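You operate a simulated robot arm through the tools that you are given. There is no shell and no other tool.

You are at the controls of a simulated robot arm. One attempt, no reset.

## Task
Close down the winder: brake on hold, guide back, counter zeroed, gauge slide up, swatch book shut.

It is judged by the outcome, as a careful person would: the job done as asked, and still so three seconds after it is handed in. It fails if anything else is knocked over, pushed out of place, dropped, spilled or broken.

## Robot
A 7-joint arm with a two-finger parallel gripper, fixed in place. Base frame: the origin is at the foot of the arm, x ahead of it, y to its left, z up. Readings come in mm, degrees, newtons and seconds.
Its first joint turns from -166.0 to 166.0 degrees. Payload 3.43 kg.
The TCP is the grasp point between the finger pads, 34 mm short of the fingertips. In the tool frame z runs along the fingers and y along their closing line. Largest opening 128 mm; finger width 24, thickness 12; the body of the gripper, 48 by 130 mm, starts 96 mm behind the TCP.
Orientation is told as [roll, pitch, yaw] about the base's x, y, z axes, in that order, counted from this pose: with the fingers straight down and closing along the base's y, the tool's x points along the base's -x, its y along +y and its z along -z.

## Interface
- The arm moves only by the tool send_rows. Its argument "increments" is a list of rows, each a list of 7 numbers: the shift along the base's x, y, z in units of 400 mm (1.0 is 400 mm), then the turn, a rotation vector about the base's x, y, z in units of 60 degrees (1.0 is 60 degrees), then the finger opening in mm, from 0 to 128. In form: [[tx, ty, tz, ax, ay, az, fingers], ...]. A call has 1 to 20 rows; each row is the pose to reach, as a shift and turn from the pose commanded when the call began. A call with a number of a shift or a turn outside -1 to 1 is refused whole. A row lasts 0.2 s, in which the tool goes at most 50 mm and 8.6 degrees; a call with a longer step from one row to the next is refused whole, and so is a gripper value outside its range. Where a pose cannot be reached the arm comes as near as it can. A force on the tool above 90 N (or 10 N above the force at the start of the call, whichever is more), or a blocked arm, ends the call early, and 0.2 s more pass. Each finger travels about 153 mm/s and halts on what it meets, pressing with about 29 N; the grip force reading is that of the motor and also rises with nothing between the fingers. The clock runs only during rows and for 0.2 s after the last one: add rows that repeat a pose to give the fingers time. It gives the time, the measured TCP pose, the force on the tool (base axes), the opening and the grip force at its end, in the units of the frame above (readings bear some noise), with the torque about the TCP (base axes, N m) and any sound that the robot's microphone picked up.
- Cameras (640 x 400 px; columns grow to the right, rows downward): "scene" is fixed at [221.1, 498.8, 1638.8]; the picture's right is [0.58, -0.81, 0.00], its down [-0.33, -0.23, -0.92] and it looks along [0.74, 0.53, -0.40] (base axes); focal length 214 px, centre (320, 200). "wrist" rides on the gripper at [76, -11, -160] in the tool frame; the picture's right is [0.15, 0.99, 0.00], its down [-0.88, 0.13, -0.46] and it looks along [-0.45, 0.07, 0.89] (tool axes); focal length 234 px, centre (320, 200). There is no depth. A picture from a camera that has moved, and an enlarged one, comes with that camera's place and axes in the base frame and with its lens.
- get_image(camera): a new picture of that camera. The clock stands still meanwhile.
- close_up(camera, box): a new picture of the part [left, top, right, bottom] of that camera's present view, enlarged. The clock stands still meanwhile.
- finish_job(): hands the job in; it is judged then, once.

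Nothing tells you positions but the pictures and the camera data. Unless the task says otherwise, let go and move clear before handing in.

The tools are called after "Call:" by a JSON object that holds its "name" and its "arguments". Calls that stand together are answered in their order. send_rows: Moves the arm, as the interface text tells. Its arguments: {"type":"object","properties":{"increments":{"type":"array","items":{"type":"array","items":{"type":"number"}}}},"required":["increments"]} The other tools are called the same way: get_image (camera) takes a picture; close_up (camera, box) takes an enlarged picture of a part of a camera's view; finish_job () hands the job in.

At the start:

```text
time: 0.0
tcp_pos: [496.5, 221.7, 1296.8]
orientation: [0.1, 0.1, 0.0]
wrist_force: [0.5, -0.5, -0.5]
ft_torque: [0.01, -0.01, 0.0]
gripper_width: 128.2
finger_force: 0.0
```

scene: 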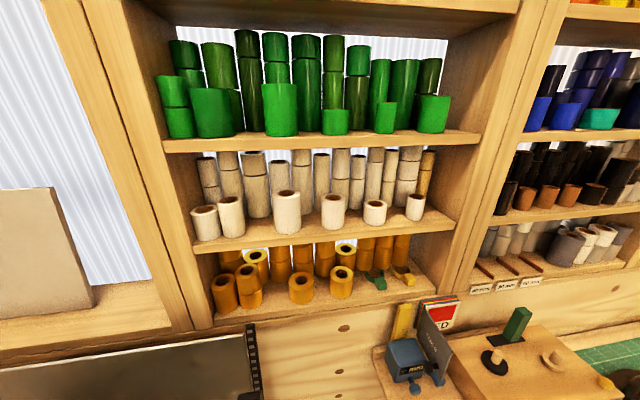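
wrist: 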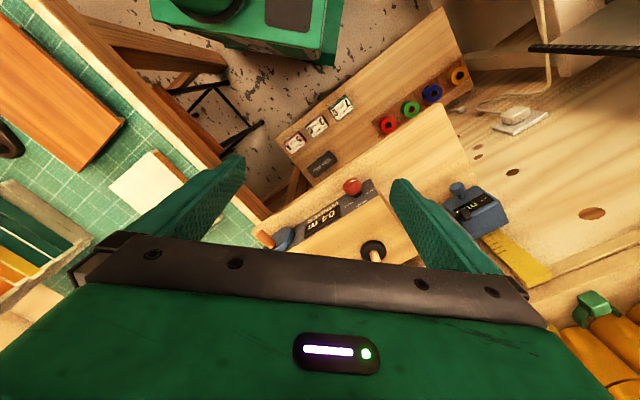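

I see a workbench with shelves; the winder appears to be at the bottom right of the scene view, and below the wrist camera. I'll look closer before moving.

Call:
{"name": "close_up", "arguments": {"camera": "scene", "box": [360, 270, 640, 400]}}

Call:
{"name": "close_up", "arguments": {"camera": "wrist", "box": [240, 80, 560, 280]}}

Call:
{"name": "get_image", "arguments": {"camera": "wrist"}}

```text
2.29 times, centred on (500, 335) of scene
camera zoom: at [221.1, 498.8, 1638.8], right [0.58, -0.81, 0.0], down [-0.33, -0.23, -0.92], along [0.74, 0.53, -0.4], focal length 490 px, centre (-91, -109)
```

zoom: 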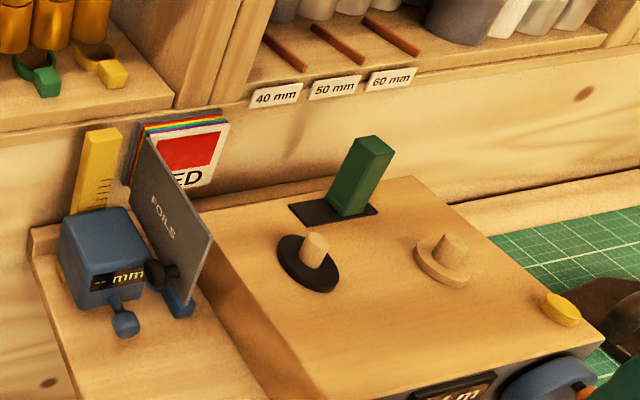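

```text
2.00 times, centred on (400, 180) of wrist
camera zoom: at [421.1, 212.4, 1455.7], right [-0.15, 0.99, 0.0], down [0.88, 0.13, 0.46], along [0.45, 0.07, -0.89], focal length 468 px, centre (160, 240)
```

zoom: 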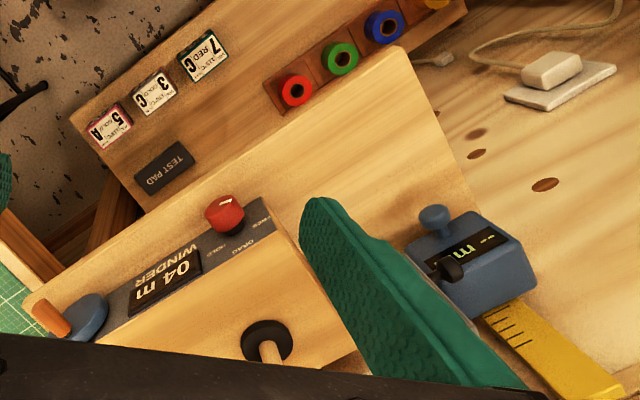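

```text
taken
camera wrist: at [421.1, 212.4, 1455.7], right [-0.15, 0.99, 0.0], down [0.88, 0.13, 0.46], along [0.45, 0.07, -0.89], focal length 234 px, centre (320, 200)
```

wrist: 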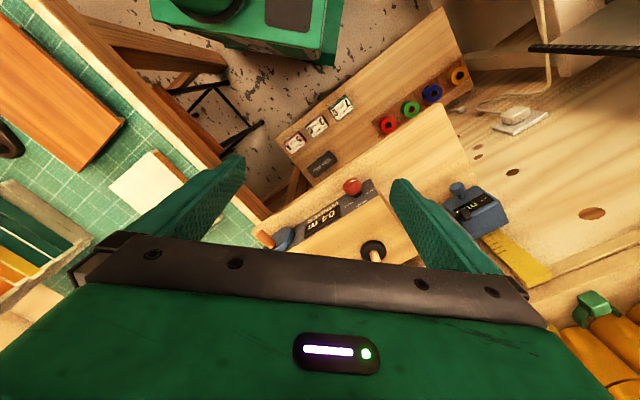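

The winder's guide peg appears to sit near (686, 352, 1110), with the control face toward the arm (-x). I'll back the arm off at its current height to look at the front face.

Call:
{"name": "send_rows", "arguments": {"increments": [[-0.1, 0.05, 0, 0, 0, 0, 128], [-0.2, 0.1, 0, 0, 0, 0, 128], [-0.3, 0.15, 0, 0, 0, 0, 128], [-0.4, 0.2, 0, 0, 0, 0, 128], [-0.5, 0.25, 0, 0, 0, 0, 128]]}}

Call:
{"name": "get_image", "arguments": {"camera": "wrist"}}

Call:
{"name": "get_image", "arguments": {"camera": "scene"}}

```text
time: 1.2
tcp_pos: [282.0, 321.7, 1303.5]
orientation: [0.1, -0.6, 0.1]
wrist_force: [0.4, -0.6, 1.2]
ft_torque: [0.0, 0.03, -0.03]
gripper_width: 128.2
finger_force: 0.1
```

```text
taken
camera wrist: at [203.8, 312.7, 1460.7], right [-0.15, 0.99, 0.0], down [0.88, 0.13, 0.47], along [0.46, 0.07, -0.89], focal length 234 px, centre (320, 200)
```

wrist: 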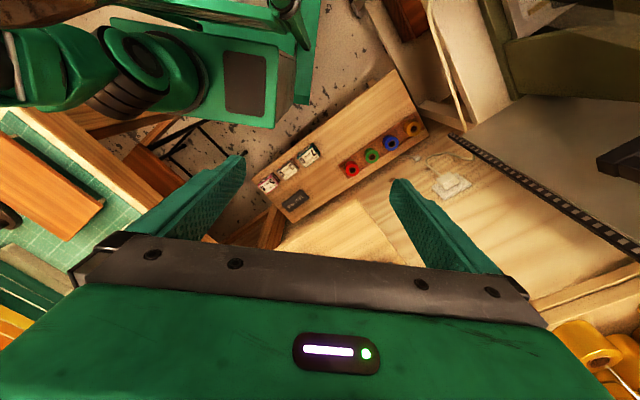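

```text
taken
```

scene: 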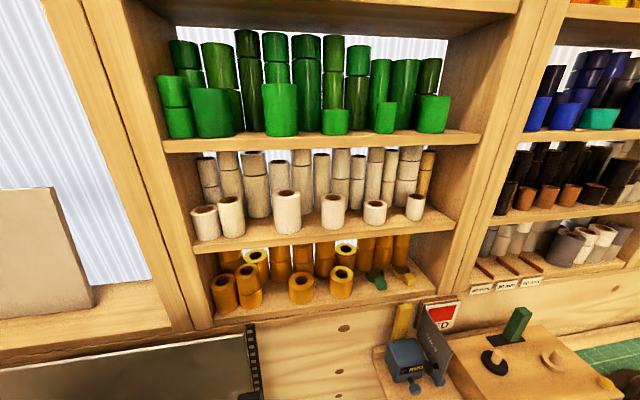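

The bench runs along about (0.58, -0.81), so its face is yawed some 35° from the base axes. I'll turn the tool to match and move in front of the winder at a safe height.

Call:
{"name": "send_rows", "arguments": {"increments": [[0.06, -0.08, 0, 0, 0, 0.118, 128], [0.12, -0.16, 0, 0, 0, 0.237, 128], [0.18, -0.24, 0, 0, 0, 0.355, 128], [0.24, -0.32, 0, 0, 0, 0.473, 128], [0.29, -0.4, 0, 0, 0, 0.592, 128], [0.31, -0.43, 0, 0, 0, 0.592, 128]]}}

Call:
{"name": "get_image", "arguments": {"camera": "wrist"}}

```text
time: 2.6
tcp_pos: [404.5, 150.0, 1301.8]
orientation: [-0.1, -0.6, 35.7]
wrist_force: [1.3, 29.4, -35.4]
ft_torque: [-3.29, -2.07, -1.79]
gripper_width: 127.8
finger_force: 0.0
```

```text
taken
camera wrist: at [348.1, 97.1, 1460.8], right [-0.69, 0.72, 0.0], down [0.64, 0.61, 0.47], along [0.34, 0.32, -0.88], focal length 234 px, centre (320, 200)
```

wrist: 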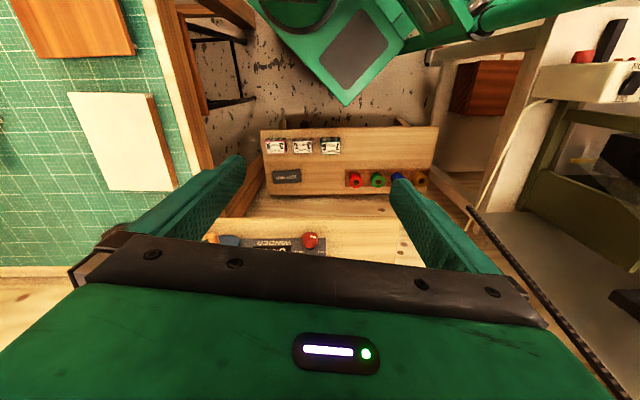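

The winder is just visible ahead, but the force reading is unexpectedly high. I'll hold still and re-read it and check the scene for contact.

Call:
{"name": "send_rows", "arguments": {"increments": [[0, 0, 0, 0, 0, 0, 128]]}}

Call:
{"name": "get_image", "arguments": {"camera": "scene"}}

```text
time: 3.0
tcp_pos: [405.5, 150.0, 1303.0]
orientation: [0.0, -0.6, 35.7]
wrist_force: [17.2, 12.1, -38.8]
ft_torque: [0.06, 0.73, 0.22]
gripper_width: 127.9
finger_force: 0.1
```

```text
taken
```

scene: 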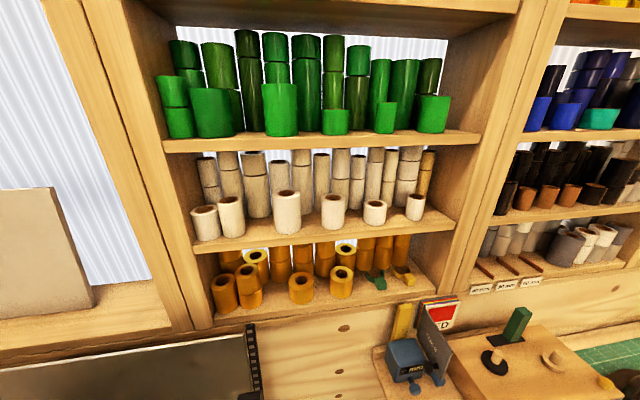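

The force pushes the tool forward and down, likely the arm folded against its own links. I'll move outward and slightly down to relieve it.

Call:
{"name": "send_rows", "arguments": {"increments": [[0.05, 0.03, -0.05, 0, 0, 0, 128], [0.1, 0.07, -0.1, 0, 0, 0, 128], [0.15, 0.1, -0.15, 0, 0, 0, 128], [0.15, 0.1, -0.15, 0, 0, 0, 128]]}}

Call:
{"name": "get_image", "arguments": {"camera": "wrist"}}

```text
time: 4.0
tcp_pos: [463.2, 190.0, 1241.5]
orientation: [0.0, -0.7, 35.5]
wrist_force: [0.1, -0.1, 0.5]
ft_torque: [0.01, -0.04, 0.0]
gripper_width: 127.8
finger_force: 0.1
```

```text
taken
camera wrist: at [407.6, 137.9, 1399.8], right [-0.69, 0.72, 0.0], down [0.64, 0.61, 0.47], along [0.34, 0.32, -0.88], focal length 234 px, centre (320, 200)
```

wrist: 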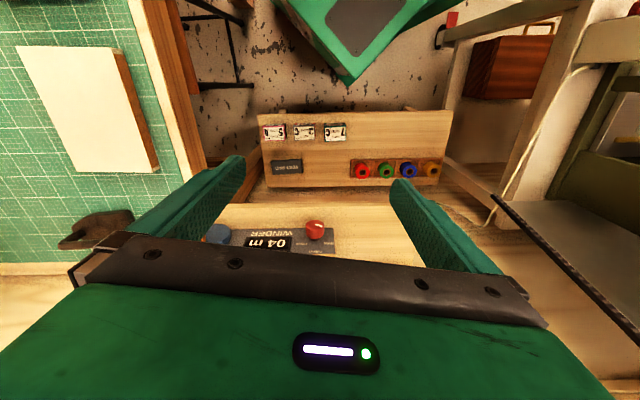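

The arm is free now. I'll rise and move forward over the winder, so that the wrist camera can see the whole top and front.

Call:
{"name": "send_rows", "arguments": {"increments": [[0.08, 0.03, 0.04, 0, 0, 0, 128], [0.16, 0.06, 0.08, 0, 0, 0, 128], [0.24, 0.09, 0.12, 0, 0, 0, 128], [0.32, 0.11, 0.1375, 0, 0, 0, 128], [0.3775, 0.13, 0.1375, 0, 0, 0, 128], [0.3775, 0.13, 0.1375, 0, 0, 0, 128]]}}

Call:
{"name": "get_image", "arguments": {"camera": "wrist"}}

Call:
{"name": "close_up", "arguments": {"camera": "wrist", "box": [200, 40, 440, 190]}}

Call:
{"name": "close_up", "arguments": {"camera": "wrist", "box": [180, 140, 420, 290]}}

Call:
{"name": "get_image", "arguments": {"camera": "scene"}}

```text
time: 5.4
tcp_pos: [615.9, 241.6, 1297.7]
orientation: [0.1, -0.7, 35.6]
wrist_force: [-0.5, 0.9, -0.6]
ft_torque: [-0.01, -0.05, 0.01]
gripper_width: 128.0
finger_force: 0.0
```

```text
taken
camera wrist: at [559.1, 189.1, 1454.9], right [-0.69, 0.72, 0.0], down [0.64, 0.61, 0.47], along [0.34, 0.32, -0.88], focal length 234 px, centre (320, 200)
```

wrist: 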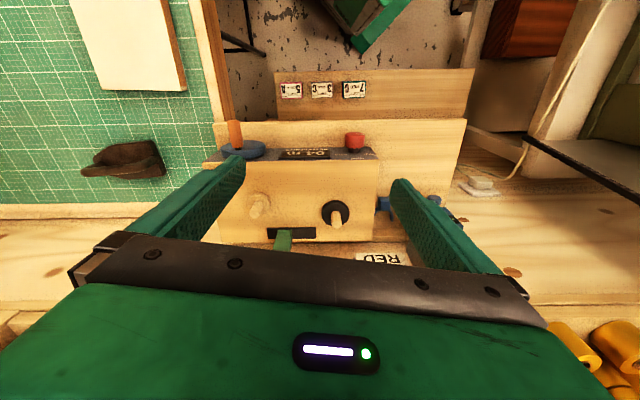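

```text
2.67 times, centred on (320, 115) of wrist
camera zoom: at [559.1, 189.1, 1454.9], right [-0.69, 0.72, 0.0], down [0.64, 0.61, 0.47], along [0.34, 0.32, -0.88], focal length 624 px, centre (320, 427)
```

zoom: 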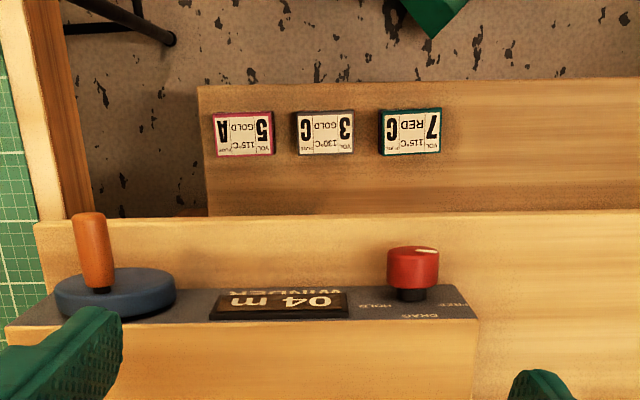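

```text
2.67 times, centred on (300, 215) of wrist
camera zoom: at [559.1, 189.1, 1454.9], right [-0.69, 0.72, 0.0], down [0.64, 0.61, 0.47], along [0.34, 0.32, -0.88], focal length 624 px, centre (373, 160)
```

zoom: 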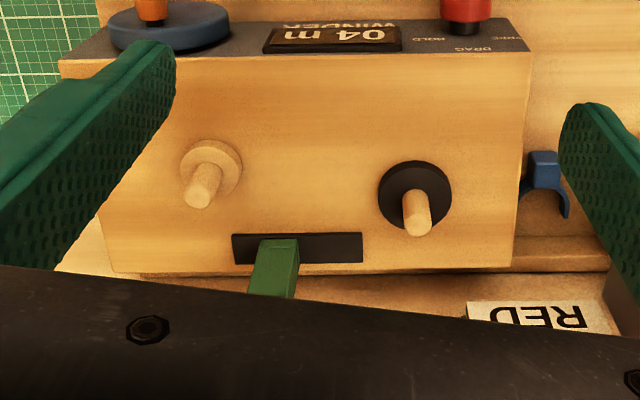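

```text
taken
```

scene: 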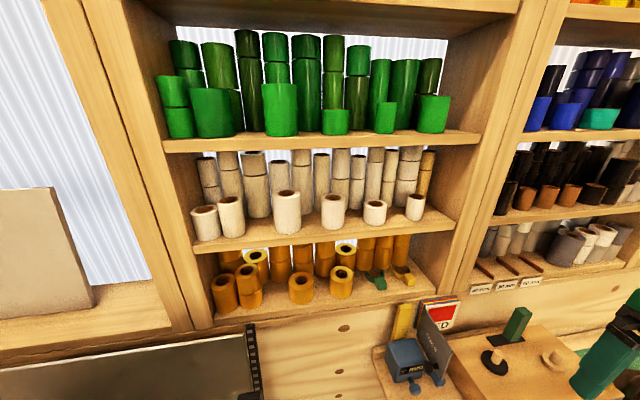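

The winder's box is laid out below: red brake knob (FREE/DRAG/HOLD), a "04 m" counter, a crank, two spindles, a green lever in a slot. I'll shift right for a view of the part hidden behind the finger.

Call:
{"name": "send_rows", "arguments": {"increments": [[0.05, -0.07, 0, 0, 0, 0, 128], [0.1, -0.14, 0, 0, 0, 0, 128], [0.145, -0.2, 0, 0, 0, 0, 128], [0.145, -0.2, 0, 0, 0, 0, 128]]}}

Call:
{"name": "get_image", "arguments": {"camera": "wrist"}}

Call:
{"name": "close_up", "arguments": {"camera": "wrist", "box": [240, 110, 400, 210]}}

Call:
{"name": "close_up", "arguments": {"camera": "wrist", "box": [260, 180, 420, 280]}}

```text
time: 6.4
tcp_pos: [674.2, 161.2, 1297.9]
orientation: [0.1, -0.7, 35.6]
wrist_force: [-0.6, -0.3, 0.0]
ft_torque: [-0.02, 0.01, -0.01]
gripper_width: 127.9
finger_force: 0.1
```

```text
taken
camera wrist: at [617.5, 108.4, 1455.8], right [-0.69, 0.72, 0.0], down [0.64, 0.61, 0.47], along [0.34, 0.32, -0.88], focal length 234 px, centre (320, 200)
```

wrist: 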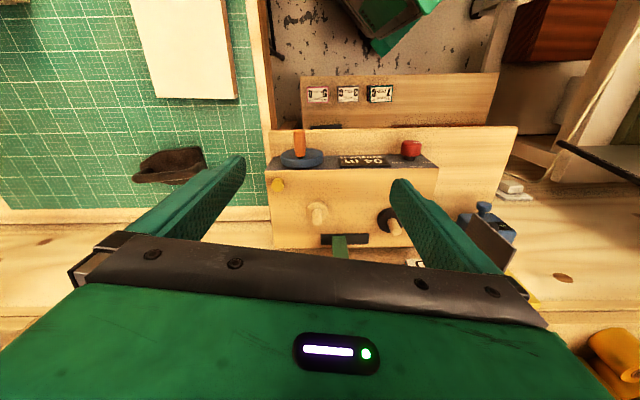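

```text
4.00 times, centred on (320, 160) of wrist
camera zoom: at [617.5, 108.4, 1455.8], right [-0.69, 0.72, 0.0], down [0.64, 0.61, 0.47], along [0.34, 0.32, -0.88], focal length 937 px, centre (320, 360)
```

zoom: 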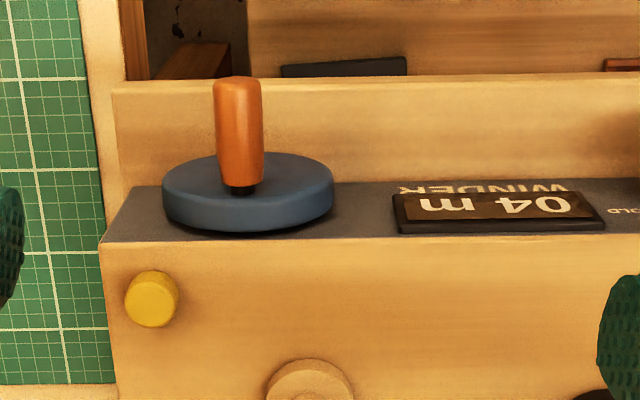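

```text
4.00 times, centred on (340, 230) of wrist
camera zoom: at [617.5, 108.4, 1455.8], right [-0.69, 0.72, 0.0], down [0.64, 0.61, 0.47], along [0.34, 0.32, -0.88], focal length 937 px, centre (240, 80)
```

zoom: 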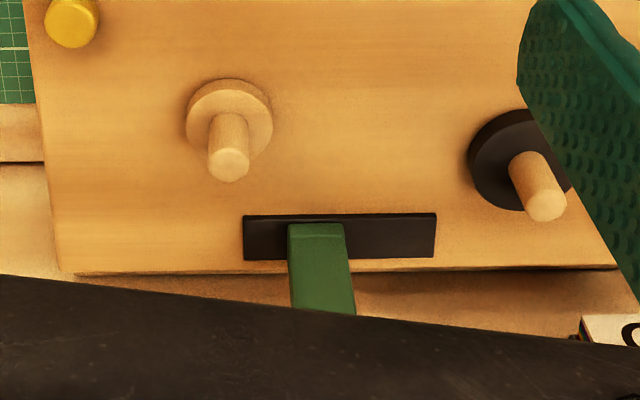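

The yellow button at the winder's front-right top corner is likely the counter reset. Now I'll shift left, at the same height, to view the gauge and swatch book.

Call:
{"name": "send_rows", "arguments": {"increments": [[-0.06, 0.09, 0, 0, 0, 0, 128], [-0.12, 0.18, 0, 0, 0, 0, 128], [-0.19, 0.27, 0, 0, 0, 0, 128], [-0.25, 0.36, 0, 0, 0, 0, 128], [-0.31, 0.43, 0, 0, 0, 0, 128], [-0.35, 0.49, 0, 0, 0, 0, 128], [-0.35, 0.49, 0, 0, 0, 0, 128]]}}

Call:
{"name": "get_image", "arguments": {"camera": "wrist"}}

Call:
{"name": "close_up", "arguments": {"camera": "wrist", "box": [240, 130, 400, 230]}}

Call:
{"name": "close_up", "arguments": {"camera": "wrist", "box": [260, 180, 420, 280]}}

Call:
{"name": "close_up", "arguments": {"camera": "scene", "box": [370, 290, 530, 390]}}

```text
time: 8.0
tcp_pos: [533.3, 358.9, 1298.6]
orientation: [0.1, -0.6, 35.5]
wrist_force: [0.2, 0.7, -0.4]
ft_torque: [0.06, 0.03, 0.02]
gripper_width: 128.1
finger_force: 0.1
```

```text
taken
camera wrist: at [476.9, 304.7, 1456.7], right [-0.69, 0.72, 0.0], down [0.64, 0.61, 0.47], along [0.34, 0.32, -0.88], focal length 234 px, centre (320, 200)
```

wrist: 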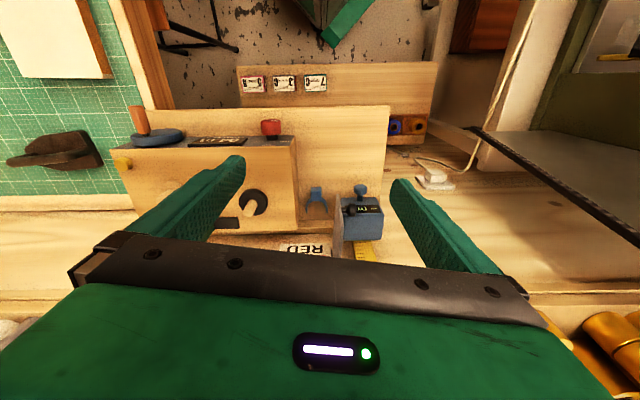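

```text
4.00 times, centred on (320, 180) of wrist
camera zoom: at [476.9, 304.7, 1456.7], right [-0.69, 0.72, 0.0], down [0.64, 0.61, 0.47], along [0.34, 0.32, -0.88], focal length 937 px, centre (320, 280)
```

zoom: 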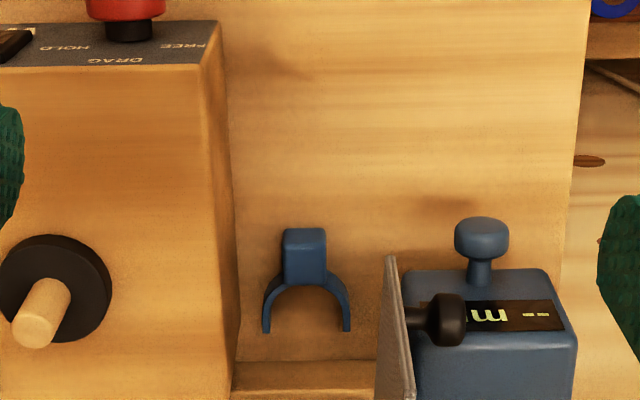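

```text
4.00 times, centred on (340, 230) of wrist
camera zoom: at [476.9, 304.7, 1456.7], right [-0.69, 0.72, 0.0], down [0.64, 0.61, 0.47], along [0.34, 0.32, -0.88], focal length 937 px, centre (240, 80)
```

zoom: 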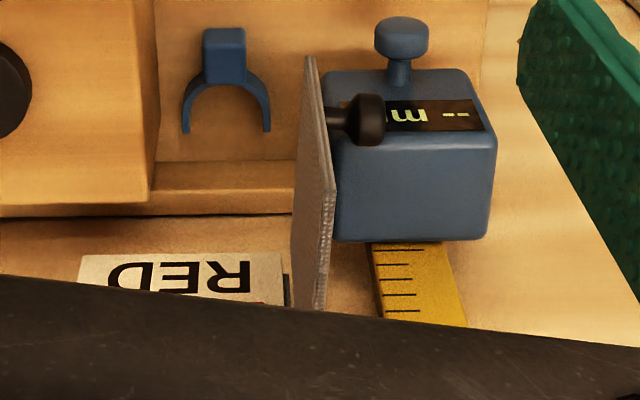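

```text
4.00 times, centred on (450, 340) of scene
camera zoom: at [221.1, 498.8, 1638.8], right [0.58, -0.81, 0.0], down [-0.33, -0.23, -0.92], along [0.74, 0.53, -0.4], focal length 858 px, centre (-200, -360)
```

zoom: 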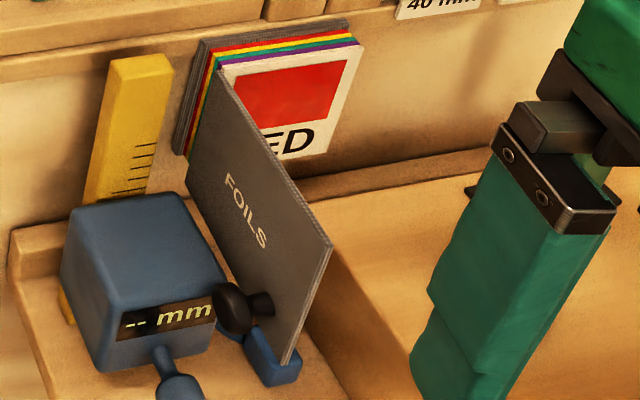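

The gauge is a blue slide on an upright yellow ruler. The swatch book's cover stands open, with a black knob on its outside. I'll go over the rear of the winder to look at the green guide and its slot.

Call:
{"name": "send_rows", "arguments": {"increments": [[0.09, -0.044, 0, 0, 0, 0, 128], [0.18, -0.088, 0, 0, 0, 0, 128], [0.27, -0.132, 0, 0, 0, 0, 128], [0.36, -0.176, 0, 0, 0, 0, 128], [0.455, -0.22, 0, 0, 0, 0, 128], [0.455, -0.22, 0, 0, 0, 0, 128]]}}

Call:
{"name": "get_image", "arguments": {"camera": "wrist"}}

Call:
{"name": "close_up", "arguments": {"camera": "wrist", "box": [230, 130, 390, 230]}}

Call:
{"name": "close_up", "arguments": {"camera": "scene", "box": [440, 290, 600, 390]}}

```text
time: 8.8
tcp_pos: [624.1, 305.7, 1309.3]
orientation: [0.0, -2.0, 35.1]
wrist_force: [-9.4, 25.0, -26.3]
ft_torque: [-2.52, -3.25, -2.0]
gripper_width: 128.2
finger_force: 0.1
stopped in row 4: the force on the tool passed its limit at 120 N (the readings are from after the stop); the commanded pose is now the measured one
```

```text
taken
camera wrist: at [563.9, 251.7, 1465.1], right [-0.69, 0.73, -0.01], down [0.63, 0.6, 0.49], along [0.36, 0.33, -0.87], focal length 234 px, centre (320, 200)
```

wrist: 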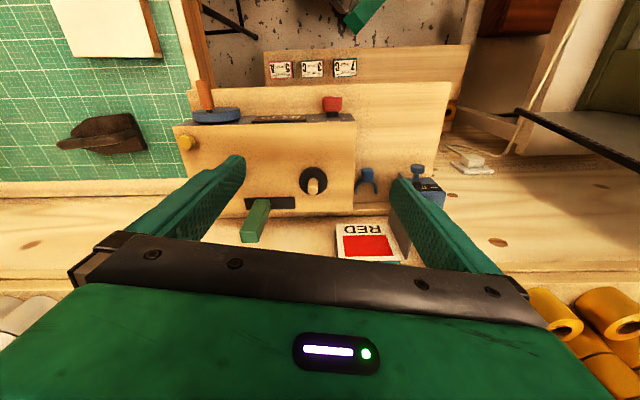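

```text
4.00 times, centred on (310, 180) of wrist
camera zoom: at [563.9, 251.7, 1465.1], right [-0.69, 0.73, -0.01], down [0.63, 0.6, 0.49], along [0.36, 0.33, -0.87], focal length 937 px, centre (360, 280)
```

zoom: 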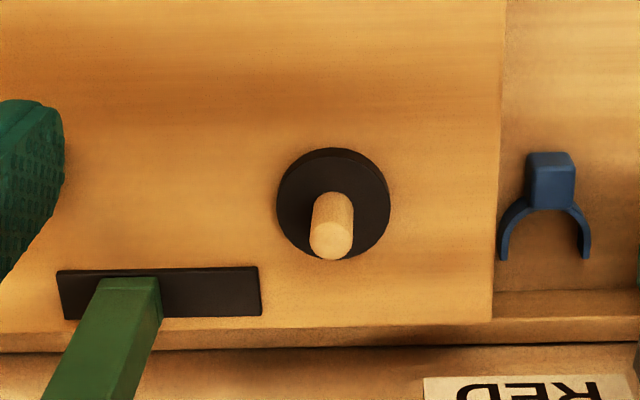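

```text
4.00 times, centred on (520, 340) of scene
camera zoom: at [221.1, 498.8, 1638.8], right [0.58, -0.81, 0.0], down [-0.33, -0.23, -0.92], along [0.74, 0.53, -0.4], focal length 858 px, centre (-480, -360)
```

zoom: 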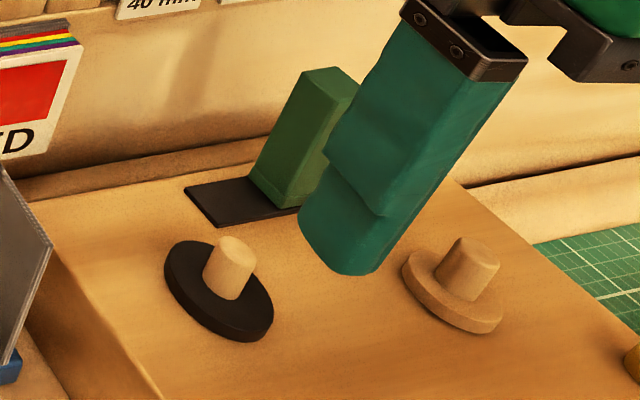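

The push on the tool acts exactly at the wrist camera, so the arm's own forearm is touching it in this folded, high posture; nothing on the bench has moved. I'll descend a little to unfold and re-read forces.

Call:
{"name": "send_rows", "arguments": {"increments": [[0, 0, -0.04, 0, 0, 0, 128], [0, 0, -0.08, 0, 0, 0, 128], [0, 0, -0.12, 0, 0, 0, 128], [0, 0, -0.12, 0, 0, 0, 128]]}}

Call:
{"name": "get_image", "arguments": {"camera": "scene"}}

Call:
{"name": "get_image", "arguments": {"camera": "wrist"}}

```text
time: 9.8
tcp_pos: [626.8, 304.5, 1257.9]
orientation: [-0.2, -1.7, 35.0]
wrist_force: [0.4, -0.8, -0.2]
ft_torque: [0.0, -0.03, 0.02]
gripper_width: 128.1
finger_force: 0.1
```

```text
taken
```

scene: 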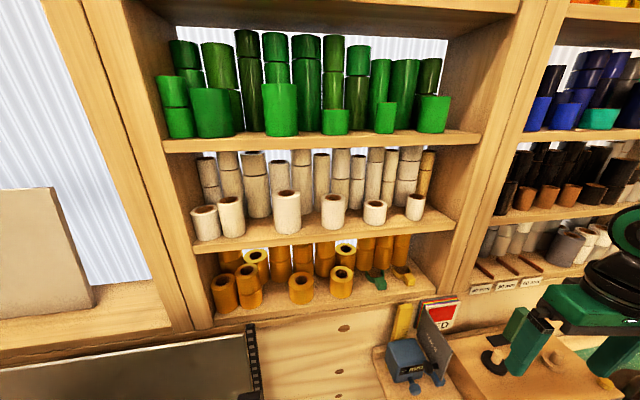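

```text
taken
camera wrist: at [567.4, 251.5, 1415.4], right [-0.69, 0.73, -0.01], down [0.63, 0.6, 0.48], along [0.35, 0.33, -0.88], focal length 234 px, centre (320, 200)
```

wrist: 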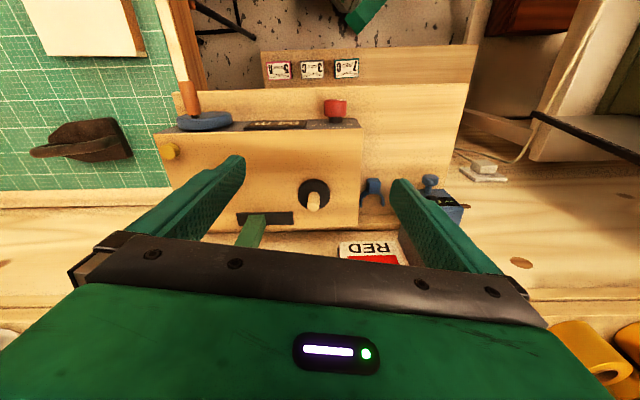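

Force is back to zero and the layout is untouched. Next I'll back off from the winder and tilt the tool forward 40° to see the brake panel face-on.

Call:
{"name": "send_rows", "arguments": {"increments": [[-0.05, -0.035, 0.0, 0, 0, 0, 128], [-0.1, -0.07, 0.0, 0.05, -0.07, 0, 128], [-0.15, -0.1, 0.0, 0.11, -0.155, 0, 128], [-0.2, -0.14, -0.03, 0.18, -0.25, 0, 128], [-0.22, -0.155, -0.07, 0.25, -0.35, 0, 128], [-0.22, -0.155, -0.12, 0.32, -0.45, 0, 128], [-0.22, -0.155, -0.18, 0.387, -0.543, 0, 128], [-0.22, -0.155, -0.18, 0.387, -0.543, 0, 128]]}}

Call:
{"name": "get_image", "arguments": {"camera": "wrist"}}

Call:
{"name": "close_up", "arguments": {"camera": "wrist", "box": [200, 120, 440, 270]}}

```text
time: 11.7
tcp_pos: [539.7, 244.1, 1185.8]
orientation: [0.2, -41.8, 34.7]
wrist_force: [-0.3, -0.8, 0.8]
ft_torque: [-0.01, -0.01, -0.04]
gripper_width: 127.9
finger_force: 0.0
out of reach, approached as far as the arm can: row 3, 4
```

```text
taken
camera wrist: at [412.0, 142.2, 1254.0], right [-0.66, 0.75, -0.09], down [0.22, 0.31, 0.93], along [0.72, 0.59, -0.36], focal length 234 px, centre (320, 200)
```

wrist: 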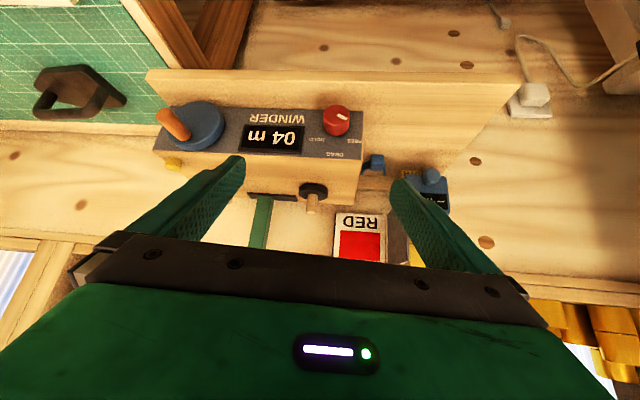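

```text
2.67 times, centred on (320, 195) of wrist
camera zoom: at [412.0, 142.2, 1254.0], right [-0.66, 0.75, -0.09], down [0.22, 0.31, 0.93], along [0.72, 0.59, -0.36], focal length 624 px, centre (320, 213)
```

zoom: 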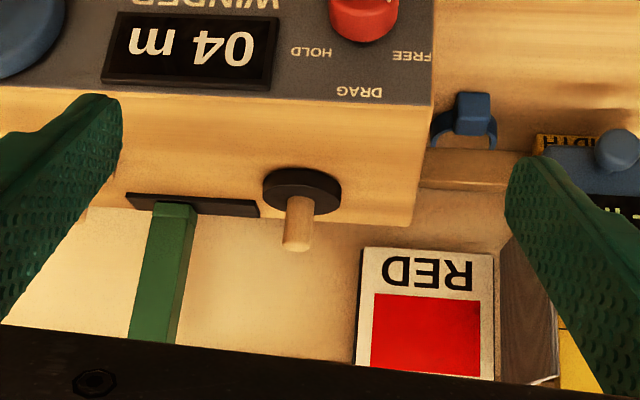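

A much better view. I'll zoom on the brake and counter panel, and the guide.

Call:
{"name": "close_up", "arguments": {"camera": "wrist", "box": [280, 90, 376, 150]}}

Call:
{"name": "close_up", "arguments": {"camera": "wrist", "box": [140, 80, 300, 180]}}

Call:
{"name": "close_up", "arguments": {"camera": "wrist", "box": [230, 170, 390, 270]}}

Call:
{"name": "close_up", "arguments": {"camera": "wrist", "box": [360, 140, 480, 215]}}

```text
6.67 times, centred on (328, 120) of wrist
camera zoom: at [412.0, 142.2, 1254.0], right [-0.66, 0.75, -0.09], down [0.22, 0.31, 0.93], along [0.72, 0.59, -0.36], focal length 1561 px, centre (267, 733)
```

zoom: 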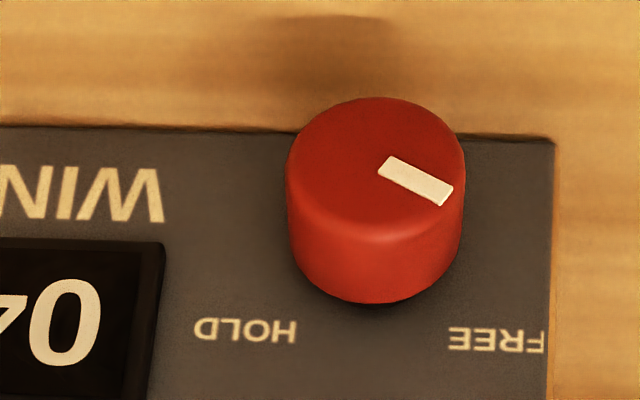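

```text
4.00 times, centred on (220, 130) of wrist
camera zoom: at [412.0, 142.2, 1254.0], right [-0.66, 0.75, -0.09], down [0.22, 0.31, 0.93], along [0.72, 0.59, -0.36], focal length 937 px, centre (720, 480)
```

zoom: 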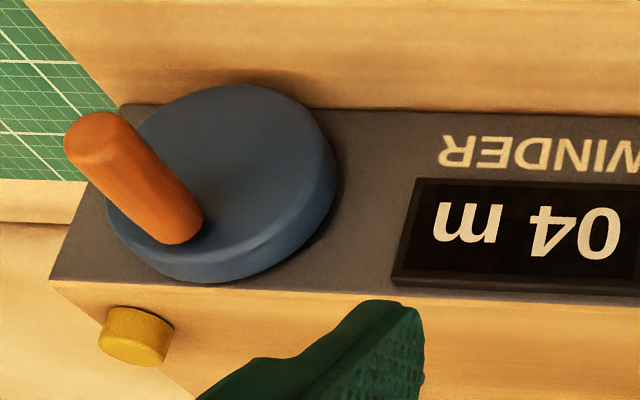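

```text
4.00 times, centred on (310, 220) of wrist
camera zoom: at [412.0, 142.2, 1254.0], right [-0.66, 0.75, -0.09], down [0.22, 0.31, 0.93], along [0.72, 0.59, -0.36], focal length 937 px, centre (360, 120)
```

zoom: 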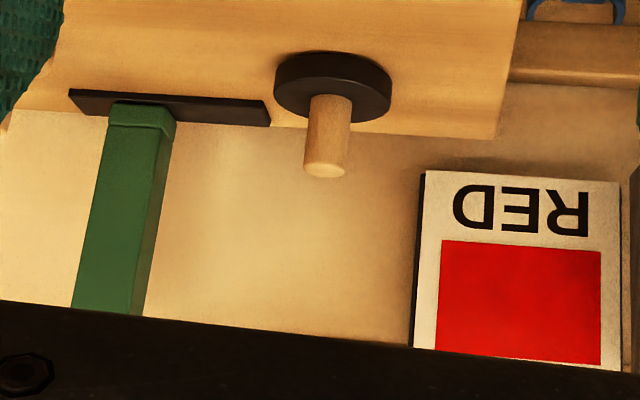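

```text
5.33 times, centred on (420, 178) of wrist
camera zoom: at [412.0, 142.2, 1254.0], right [-0.66, 0.75, -0.09], down [0.22, 0.31, 0.93], along [0.72, 0.59, -0.36], focal length 1249 px, centre (-213, 320)
```

zoom: 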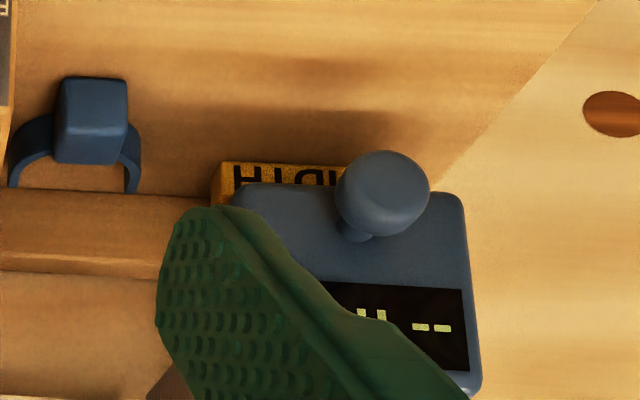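

The brake knob points to FREE, with HOLD to its right; the front panel is vertical and the winder is yawed about 44°. I'll zoom further on the guide slot to see which way is "back".

Call:
{"name": "close_up", "arguments": {"camera": "wrist", "box": [242, 180, 306, 220]}}

Call:
{"name": "close_up", "arguments": {"camera": "scene", "box": [470, 300, 566, 360]}}

Call:
{"name": "close_up", "arguments": {"camera": "scene", "box": [380, 290, 476, 350]}}

Call:
{"name": "close_up", "arguments": {"camera": "scene", "box": [380, 340, 476, 400]}}

```text
10.00 times, centred on (274, 200) of wrist
camera zoom: at [412.0, 142.2, 1254.0], right [-0.66, 0.75, -0.09], down [0.22, 0.31, 0.93], along [0.72, 0.59, -0.36], focal length 2342 px, centre (780, 200)
```

zoom: 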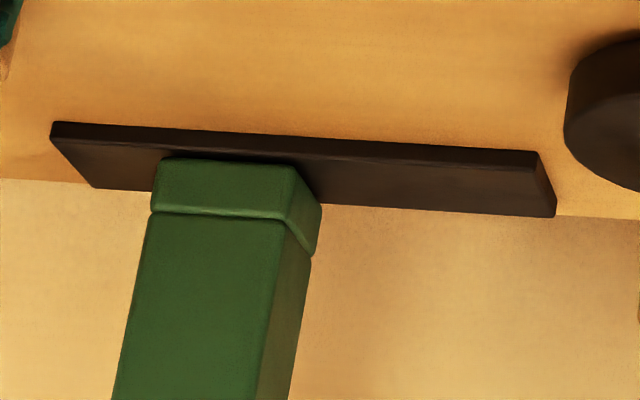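

```text
6.67 times, centred on (518, 330) of scene
camera zoom: at [221.1, 498.8, 1638.8], right [0.58, -0.81, 0.0], down [-0.33, -0.23, -0.92], along [0.74, 0.53, -0.4], focal length 1430 px, centre (-1000, -667)
```

zoom: 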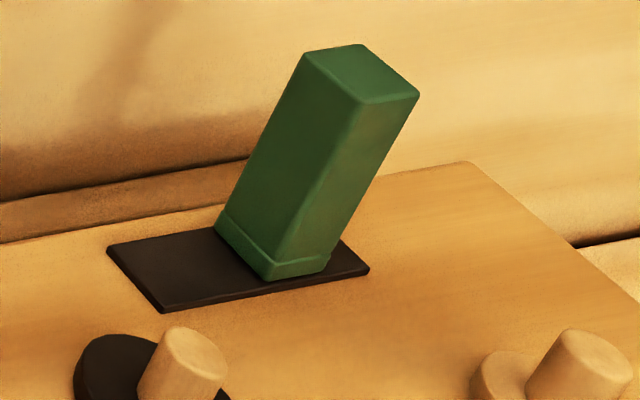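

```text
6.67 times, centred on (428, 320) of scene
camera zoom: at [221.1, 498.8, 1638.8], right [0.58, -0.81, 0.0], down [-0.33, -0.23, -0.92], along [0.74, 0.53, -0.4], focal length 1430 px, centre (-400, -600)
```

zoom: 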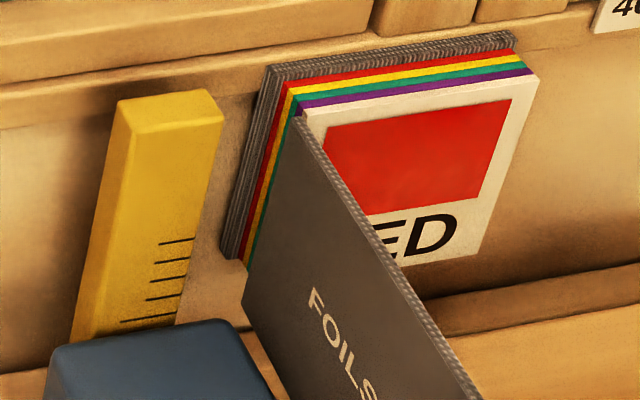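

```text
6.67 times, centred on (428, 370) of scene
camera zoom: at [221.1, 498.8, 1638.8], right [0.58, -0.81, 0.0], down [-0.33, -0.23, -0.92], along [0.74, 0.53, -0.4], focal length 1430 px, centre (-400, -933)
```

zoom: 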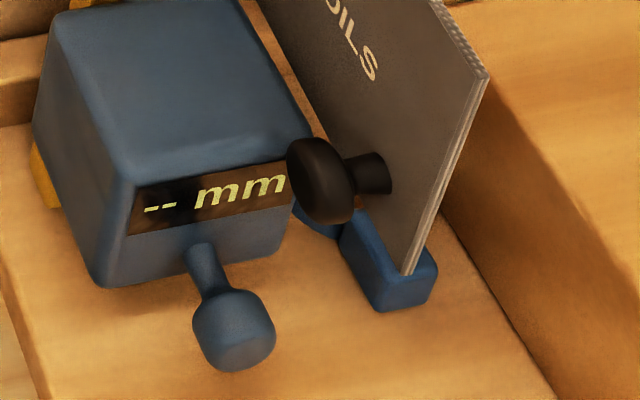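

The guide is a sliding block on a rail; it sits toward the take-up spindle, so "back" is taken as the other (left) end. First the brake: I'll align the tool to the winder's 44° yaw with 50° tilt.

Call:
{"name": "send_rows", "arguments": {"increments": [[0, 0, 0, 0.043, -0.053, 0.08, 100], [0, 0, 0, 0.087, -0.106, 0.16, 80], [0, 0, 0, 0.087, -0.106, 0.16, 70]]}}

Call:
{"name": "send_rows", "arguments": {"increments": [[-0.02, 0.02, -0.05, -0.09, -0.087, 0, 70], [-0.035, 0.035, -0.1, -0.18, -0.174, 0, 70], [-0.05, 0.05, -0.15, -0.27, -0.26, 0, 70], [-0.07, 0.0675, -0.2, -0.36, -0.3475, 0, 70], [-0.07, 0.0675, -0.2, -0.36, -0.3475, 0, 70]]}}

Call:
{"name": "get_image", "arguments": {"camera": "wrist"}}

Call:
{"name": "close_up", "arguments": {"camera": "wrist", "box": [240, 120, 400, 220]}}

```text
time: 12.4
tcp_pos: [539.2, 243.3, 1186.3]
orientation: [0.2, -50.0, 44.5]
wrist_force: [-0.6, 0.8, -0.6]
ft_torque: [0.01, -0.02, -0.01]
gripper_width: 70.1
finger_force: 0.0
```

```text
time: 13.7
tcp_pos: [511.1, 270.5, 1106.1]
orientation: [-41.7, -41.4, 75.1]
wrist_force: [0.4, 0.6, -0.4]
ft_torque: [0.01, -0.01, 0.0]
gripper_width: 70.1
finger_force: 0.0
```

```text
taken
camera wrist: at [380.1, 161.4, 1150.5], right [-0.63, 0.5, -0.59], down [-0.26, 0.58, 0.77], along [0.73, 0.64, -0.24], focal length 234 px, centre (320, 200)
```

wrist: 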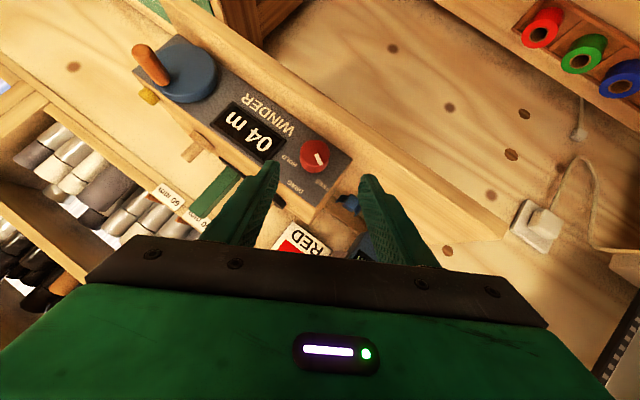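

```text
4.00 times, centred on (320, 170) of wrist
camera zoom: at [380.1, 161.4, 1150.5], right [-0.63, 0.5, -0.59], down [-0.26, 0.58, 0.77], along [0.73, 0.64, -0.24], focal length 937 px, centre (320, 320)
```

zoom: 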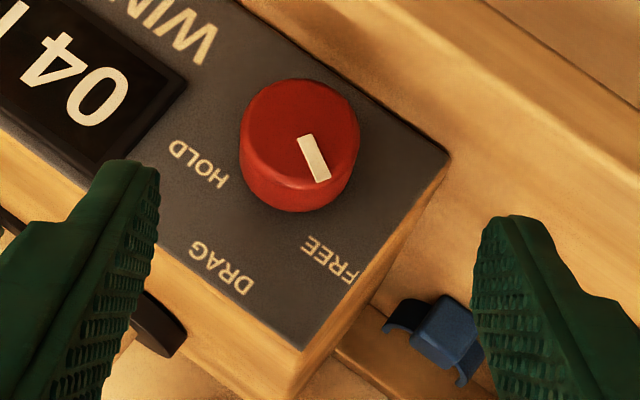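

The brake knob triangulates to about (581, 293, 1054). I'll approach halfway along the tool axis and check alignment.

Call:
{"name": "send_rows", "arguments": {"increments": [[0.035, 0.0123, -0.0246, 0, 0, 0, 70], [0.07, 0.0246, -0.0491, 0, 0, 0, 70], [0.07, 0.0246, -0.0491, 0, 0, 0, 70]]}}

Call:
{"name": "close_up", "arguments": {"camera": "wrist", "box": [240, 120, 400, 220]}}

```text
time: 14.4
tcp_pos: [540.1, 280.2, 1087.2]
orientation: [-41.6, -41.2, 75.1]
wrist_force: [0.9, -0.1, -0.2]
ft_torque: [-0.01, 0.01, 0.01]
gripper_width: 70.2
finger_force: 0.0
```

```text
4.00 times, centred on (320, 170) of wrist
camera zoom: at [408.6, 171.2, 1131.5], right [-0.63, 0.5, -0.59], down [-0.26, 0.58, 0.77], along [0.73, 0.64, -0.24], focal length 937 px, centre (320, 320)
```

zoom: 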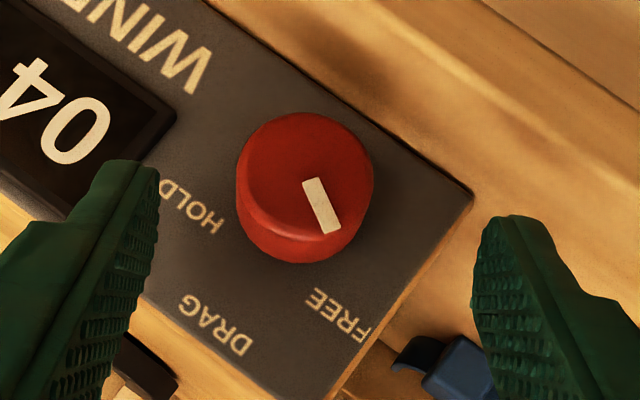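

Alignment is good. I'll advance the rest of the way, stopping just short of the panel, then close on the knob.

Call:
{"name": "send_rows", "arguments": {"increments": [[0.03, 0.011, -0.0225, 0, 0, 0, 70], [0.0595, 0.0219, -0.0448, 0, 0, 0, 70], [0.0595, 0.0219, -0.0448, 0, 0, 0, 70]]}}

Call:
{"name": "get_image", "arguments": {"camera": "wrist"}}

Call:
{"name": "close_up", "arguments": {"camera": "wrist", "box": [240, 120, 400, 220]}}

```text
time: 15.2
tcp_pos: [562.3, 288.9, 1069.5]
orientation: [-41.6, -41.3, 75.0]
wrist_force: [-1.0, -0.7, 0.9]
ft_torque: [0.06, 0.04, 0.03]
gripper_width: 69.8
finger_force: 0.1
```

```text
taken
camera wrist: at [432.1, 180.3, 1113.5], right [-0.63, 0.5, -0.59], down [-0.26, 0.58, 0.77], along [0.73, 0.64, -0.23], focal length 234 px, centre (320, 200)
```

wrist: 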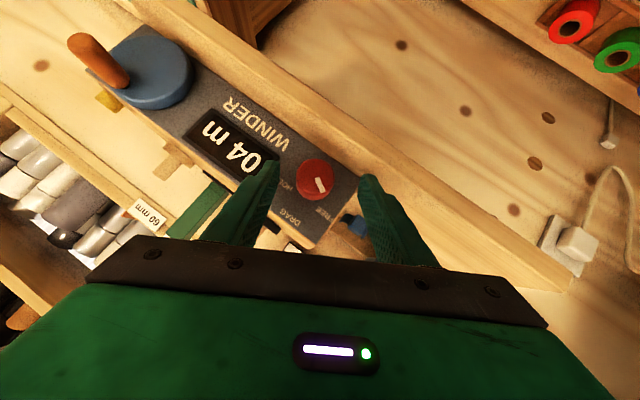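

```text
4.00 times, centred on (320, 170) of wrist
camera zoom: at [432.1, 180.3, 1113.5], right [-0.63, 0.5, -0.59], down [-0.26, 0.58, 0.77], along [0.73, 0.64, -0.23], focal length 937 px, centre (320, 320)
```

zoom: 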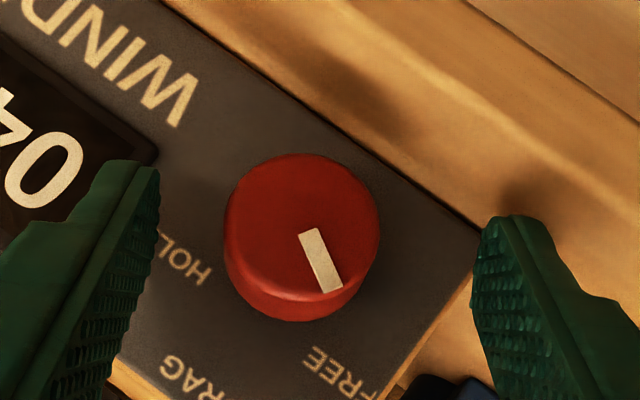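

The knob is between the pads but about 3 mm off-centre; I'll correct that sideways and close.

Call:
{"name": "send_rows", "arguments": {"increments": [[0.0055, -0.0044, 0.0051, 0, 0, 0, 70], [0.0055, -0.0044, 0.0051, 0, 0, 0, 50], [0.0055, -0.0044, 0.0051, 0, 0, 0, 38], [0.0055, -0.0044, 0.0051, 0, 0, 0, 24], [0.0055, -0.0044, 0.0051, 0, 0, 0, 24]]}}

Call:
{"name": "close_up", "arguments": {"camera": "wrist", "box": [240, 120, 400, 220]}}

```text
time: 16.4
tcp_pos: [566.0, 286.4, 1070.6]
orientation: [-41.6, -41.5, 75.0]
wrist_force: [4.6, -2.5, 3.0]
ft_torque: [-0.08, -0.02, -0.35]
gripper_width: 32.3
finger_force: 44.5
```

```text
4.00 times, centred on (320, 170) of wrist
camera zoom: at [434.6, 177.8, 1115.6], right [-0.63, 0.5, -0.59], down [-0.26, 0.58, 0.77], along [0.73, 0.64, -0.23], focal length 937 px, centre (320, 320)
```

zoom: 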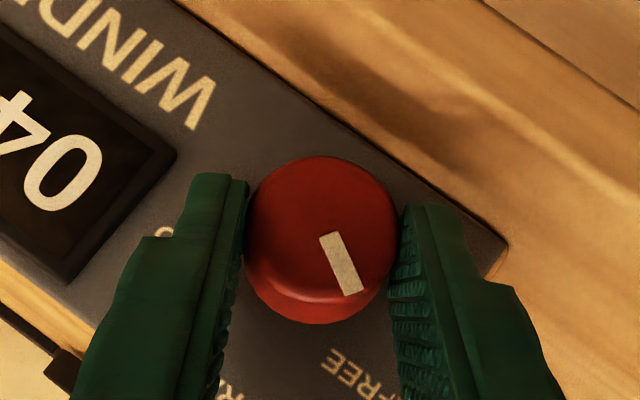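

The knob is gripped. Now I turn it clockwise 60° about its own axis.

Call:
{"name": "send_rows", "arguments": {"increments": [[0.00365, -0.00377, 0.0025, 0.0899, 0.0869, 0, 24], [0.00747, -0.00773, 0.00425, 0.1798, 0.1738, 0, 24], [0.01147, -0.01186, 0.00525, 0.2696, 0.2606, 0, 24], [0.01546, -0.016, 0.0055, 0.3595, 0.3475, 0, 24], [0.01953, -0.0202, 0.005, 0.4494, 0.4344, 0, 24], [0.02346, -0.02427, 0.00375, 0.5393, 0.5213, 0, 24], [0.02728, -0.02822, 0.00175, 0.6291, 0.6081, 0, 24], [0.03093, -0.032, -0.001, 0.719, 0.695, 0, 24], [0.03093, -0.032, -0.001, 0.719, 0.695, 0, 24]]}}

Call:
{"name": "close_up", "arguments": {"camera": "wrist", "box": [240, 100, 400, 200]}}

```text
time: 18.4
tcp_pos: [577.0, 273.9, 1071.1]
orientation: [42.5, -41.8, 13.4]
wrist_force: [7.3, -7.8, 19.4]
ft_torque: [0.31, -0.31, -0.5]
gripper_width: 32.0
finger_force: 45.0
```

```text
4.00 times, centred on (320, 150) of wrist
camera zoom: at [477.7, 132.7, 1101.9], right [-0.71, 0.58, 0.4], down [0.41, -0.12, 0.9], along [0.57, 0.8, -0.16], focal length 937 px, centre (320, 400)
```

zoom: 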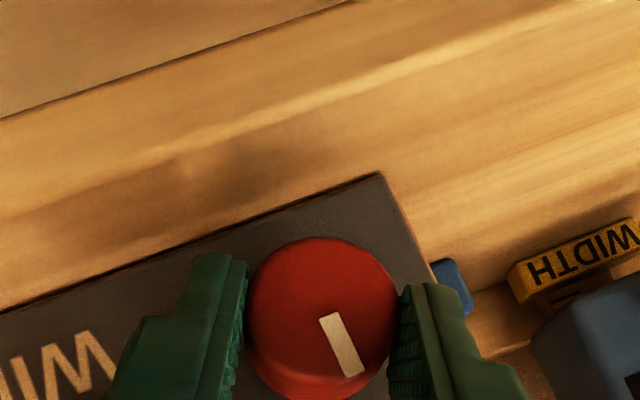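

The knob turned with the gripper to mid position (DRAG). I'll release, back off, swing back for a second grip.

Call:
{"name": "send_rows", "arguments": {"increments": [[0, 0, 0, 0, 0, 0, 56], [0, 0, 0, 0, 0, 0, 56], [-0.0205, -0.0477, 0.0348, 0, 0, 0, 56], [-0.0205, -0.0477, 0.0348, 0, 0, 0, 56]]}}

Call:
{"name": "send_rows", "arguments": {"increments": [[-0.0074, 0.0076, 0, -0.0899, -0.0869, 0, 56], [-0.0148, 0.0152, 0, -0.1798, -0.1738, 0, 56], [-0.0221, 0.0229, 0, -0.2696, -0.2606, 0, 56], [-0.0295, 0.0305, 0, -0.3595, -0.3475, 0, 56], [-0.0369, 0.0381, 0, -0.4494, -0.4344, 0, 56], [-0.0443, 0.0458, 0, -0.5393, -0.5213, 0, 56], [-0.0516, 0.0534, 0, -0.6291, -0.6081, 0, 56], [-0.059, 0.061, 0.001, -0.719, -0.695, 0, 56], [-0.059, 0.061, 0.001, -0.719, -0.695, 0, 56]]}}

Call:
{"name": "close_up", "arguments": {"camera": "wrist", "box": [240, 100, 400, 200]}}

```text
time: 19.4
tcp_pos: [569.0, 255.5, 1084.9]
orientation: [42.2, -41.7, 13.6]
wrist_force: [-0.2, -0.6, -0.9]
ft_torque: [0.03, -0.01, 0.02]
gripper_width: 56.0
finger_force: 0.0
```

```text
time: 21.4
tcp_pos: [545.4, 280.0, 1085.9]
orientation: [-41.5, -41.2, 75.2]
wrist_force: [-0.2, 0.1, 0.5]
ft_torque: [-0.01, 0.0, 0.05]
gripper_width: 56.1
finger_force: 0.0
```

```text
4.00 times, centred on (320, 150) of wrist
camera zoom: at [414.6, 170.9, 1129.5], right [-0.63, 0.5, -0.59], down [-0.26, 0.58, 0.77], along [0.73, 0.64, -0.24], focal length 937 px, centre (320, 400)
```

zoom: 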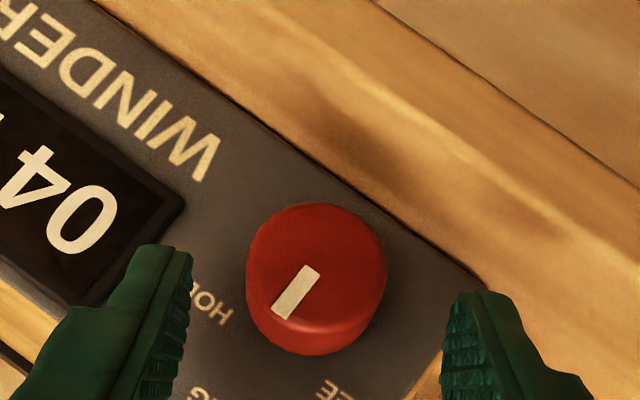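

The pointer is on DRAG now. Re-approach, grip and turn another 60°.

Call:
{"name": "send_rows", "arguments": {"increments": [[0.0242, 0.0094, -0.0174, 0, 0, 0, 56], [0.0484, 0.0188, -0.0348, 0, 0, 0, 56], [0.0484, 0.0188, -0.0348, 0, 0, 0, 40], [0.0484, 0.0188, -0.0348, 0, 0, 0, 24], [0.0484, 0.0188, -0.0348, 0, 0, 0, 24]]}}

Call:
{"name": "send_rows", "arguments": {"increments": [[0.00365, -0.00377, 0.0015, 0.0899, 0.0869, 0, 24], [0.00747, -0.00773, 0.00225, 0.1798, 0.1738, 0, 24], [0.01147, -0.01186, 0.00225, 0.2696, 0.2606, 0, 24], [0.01546, -0.016, 0.0015, 0.3595, 0.3475, 0, 24], [0.01953, -0.0202, 0.0, 0.4494, 0.4344, 0, 24], [0.02346, -0.02427, -0.00175, 0.5393, 0.5213, 0, 24], [0.02728, -0.02822, -0.00425, 0.6291, 0.6081, 0, 24], [0.03093, -0.032, -0.007, 0.719, 0.695, 0, 24], [0.03093, -0.032, -0.007, 0.719, 0.695, 0, 24]]}}

Call:
{"name": "close_up", "arguments": {"camera": "wrist", "box": [240, 100, 400, 200]}}

```text
time: 22.6
tcp_pos: [565.4, 286.8, 1072.4]
orientation: [-41.7, -41.4, 75.0]
wrist_force: [6.1, -4.4, 5.9]
ft_torque: [-0.02, -0.22, -0.28]
gripper_width: 32.3
finger_force: 45.2
```

```text
time: 24.6
tcp_pos: [574.5, 275.7, 1064.2]
orientation: [41.9, -41.1, 14.2]
wrist_force: [-13.6, 9.4, -22.6]
ft_torque: [-0.92, 0.38, 0.86]
gripper_width: 32.8
finger_force: 44.8
```

```text
4.00 times, centred on (320, 150) of wrist
camera zoom: at [475.4, 133.9, 1097.1], right [-0.71, 0.58, 0.4], down [0.42, -0.11, 0.9], along [0.57, 0.81, -0.17], focal length 937 px, centre (320, 400)
```

zoom: 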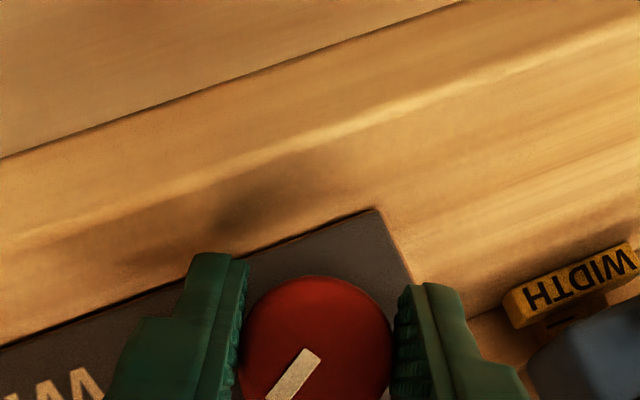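

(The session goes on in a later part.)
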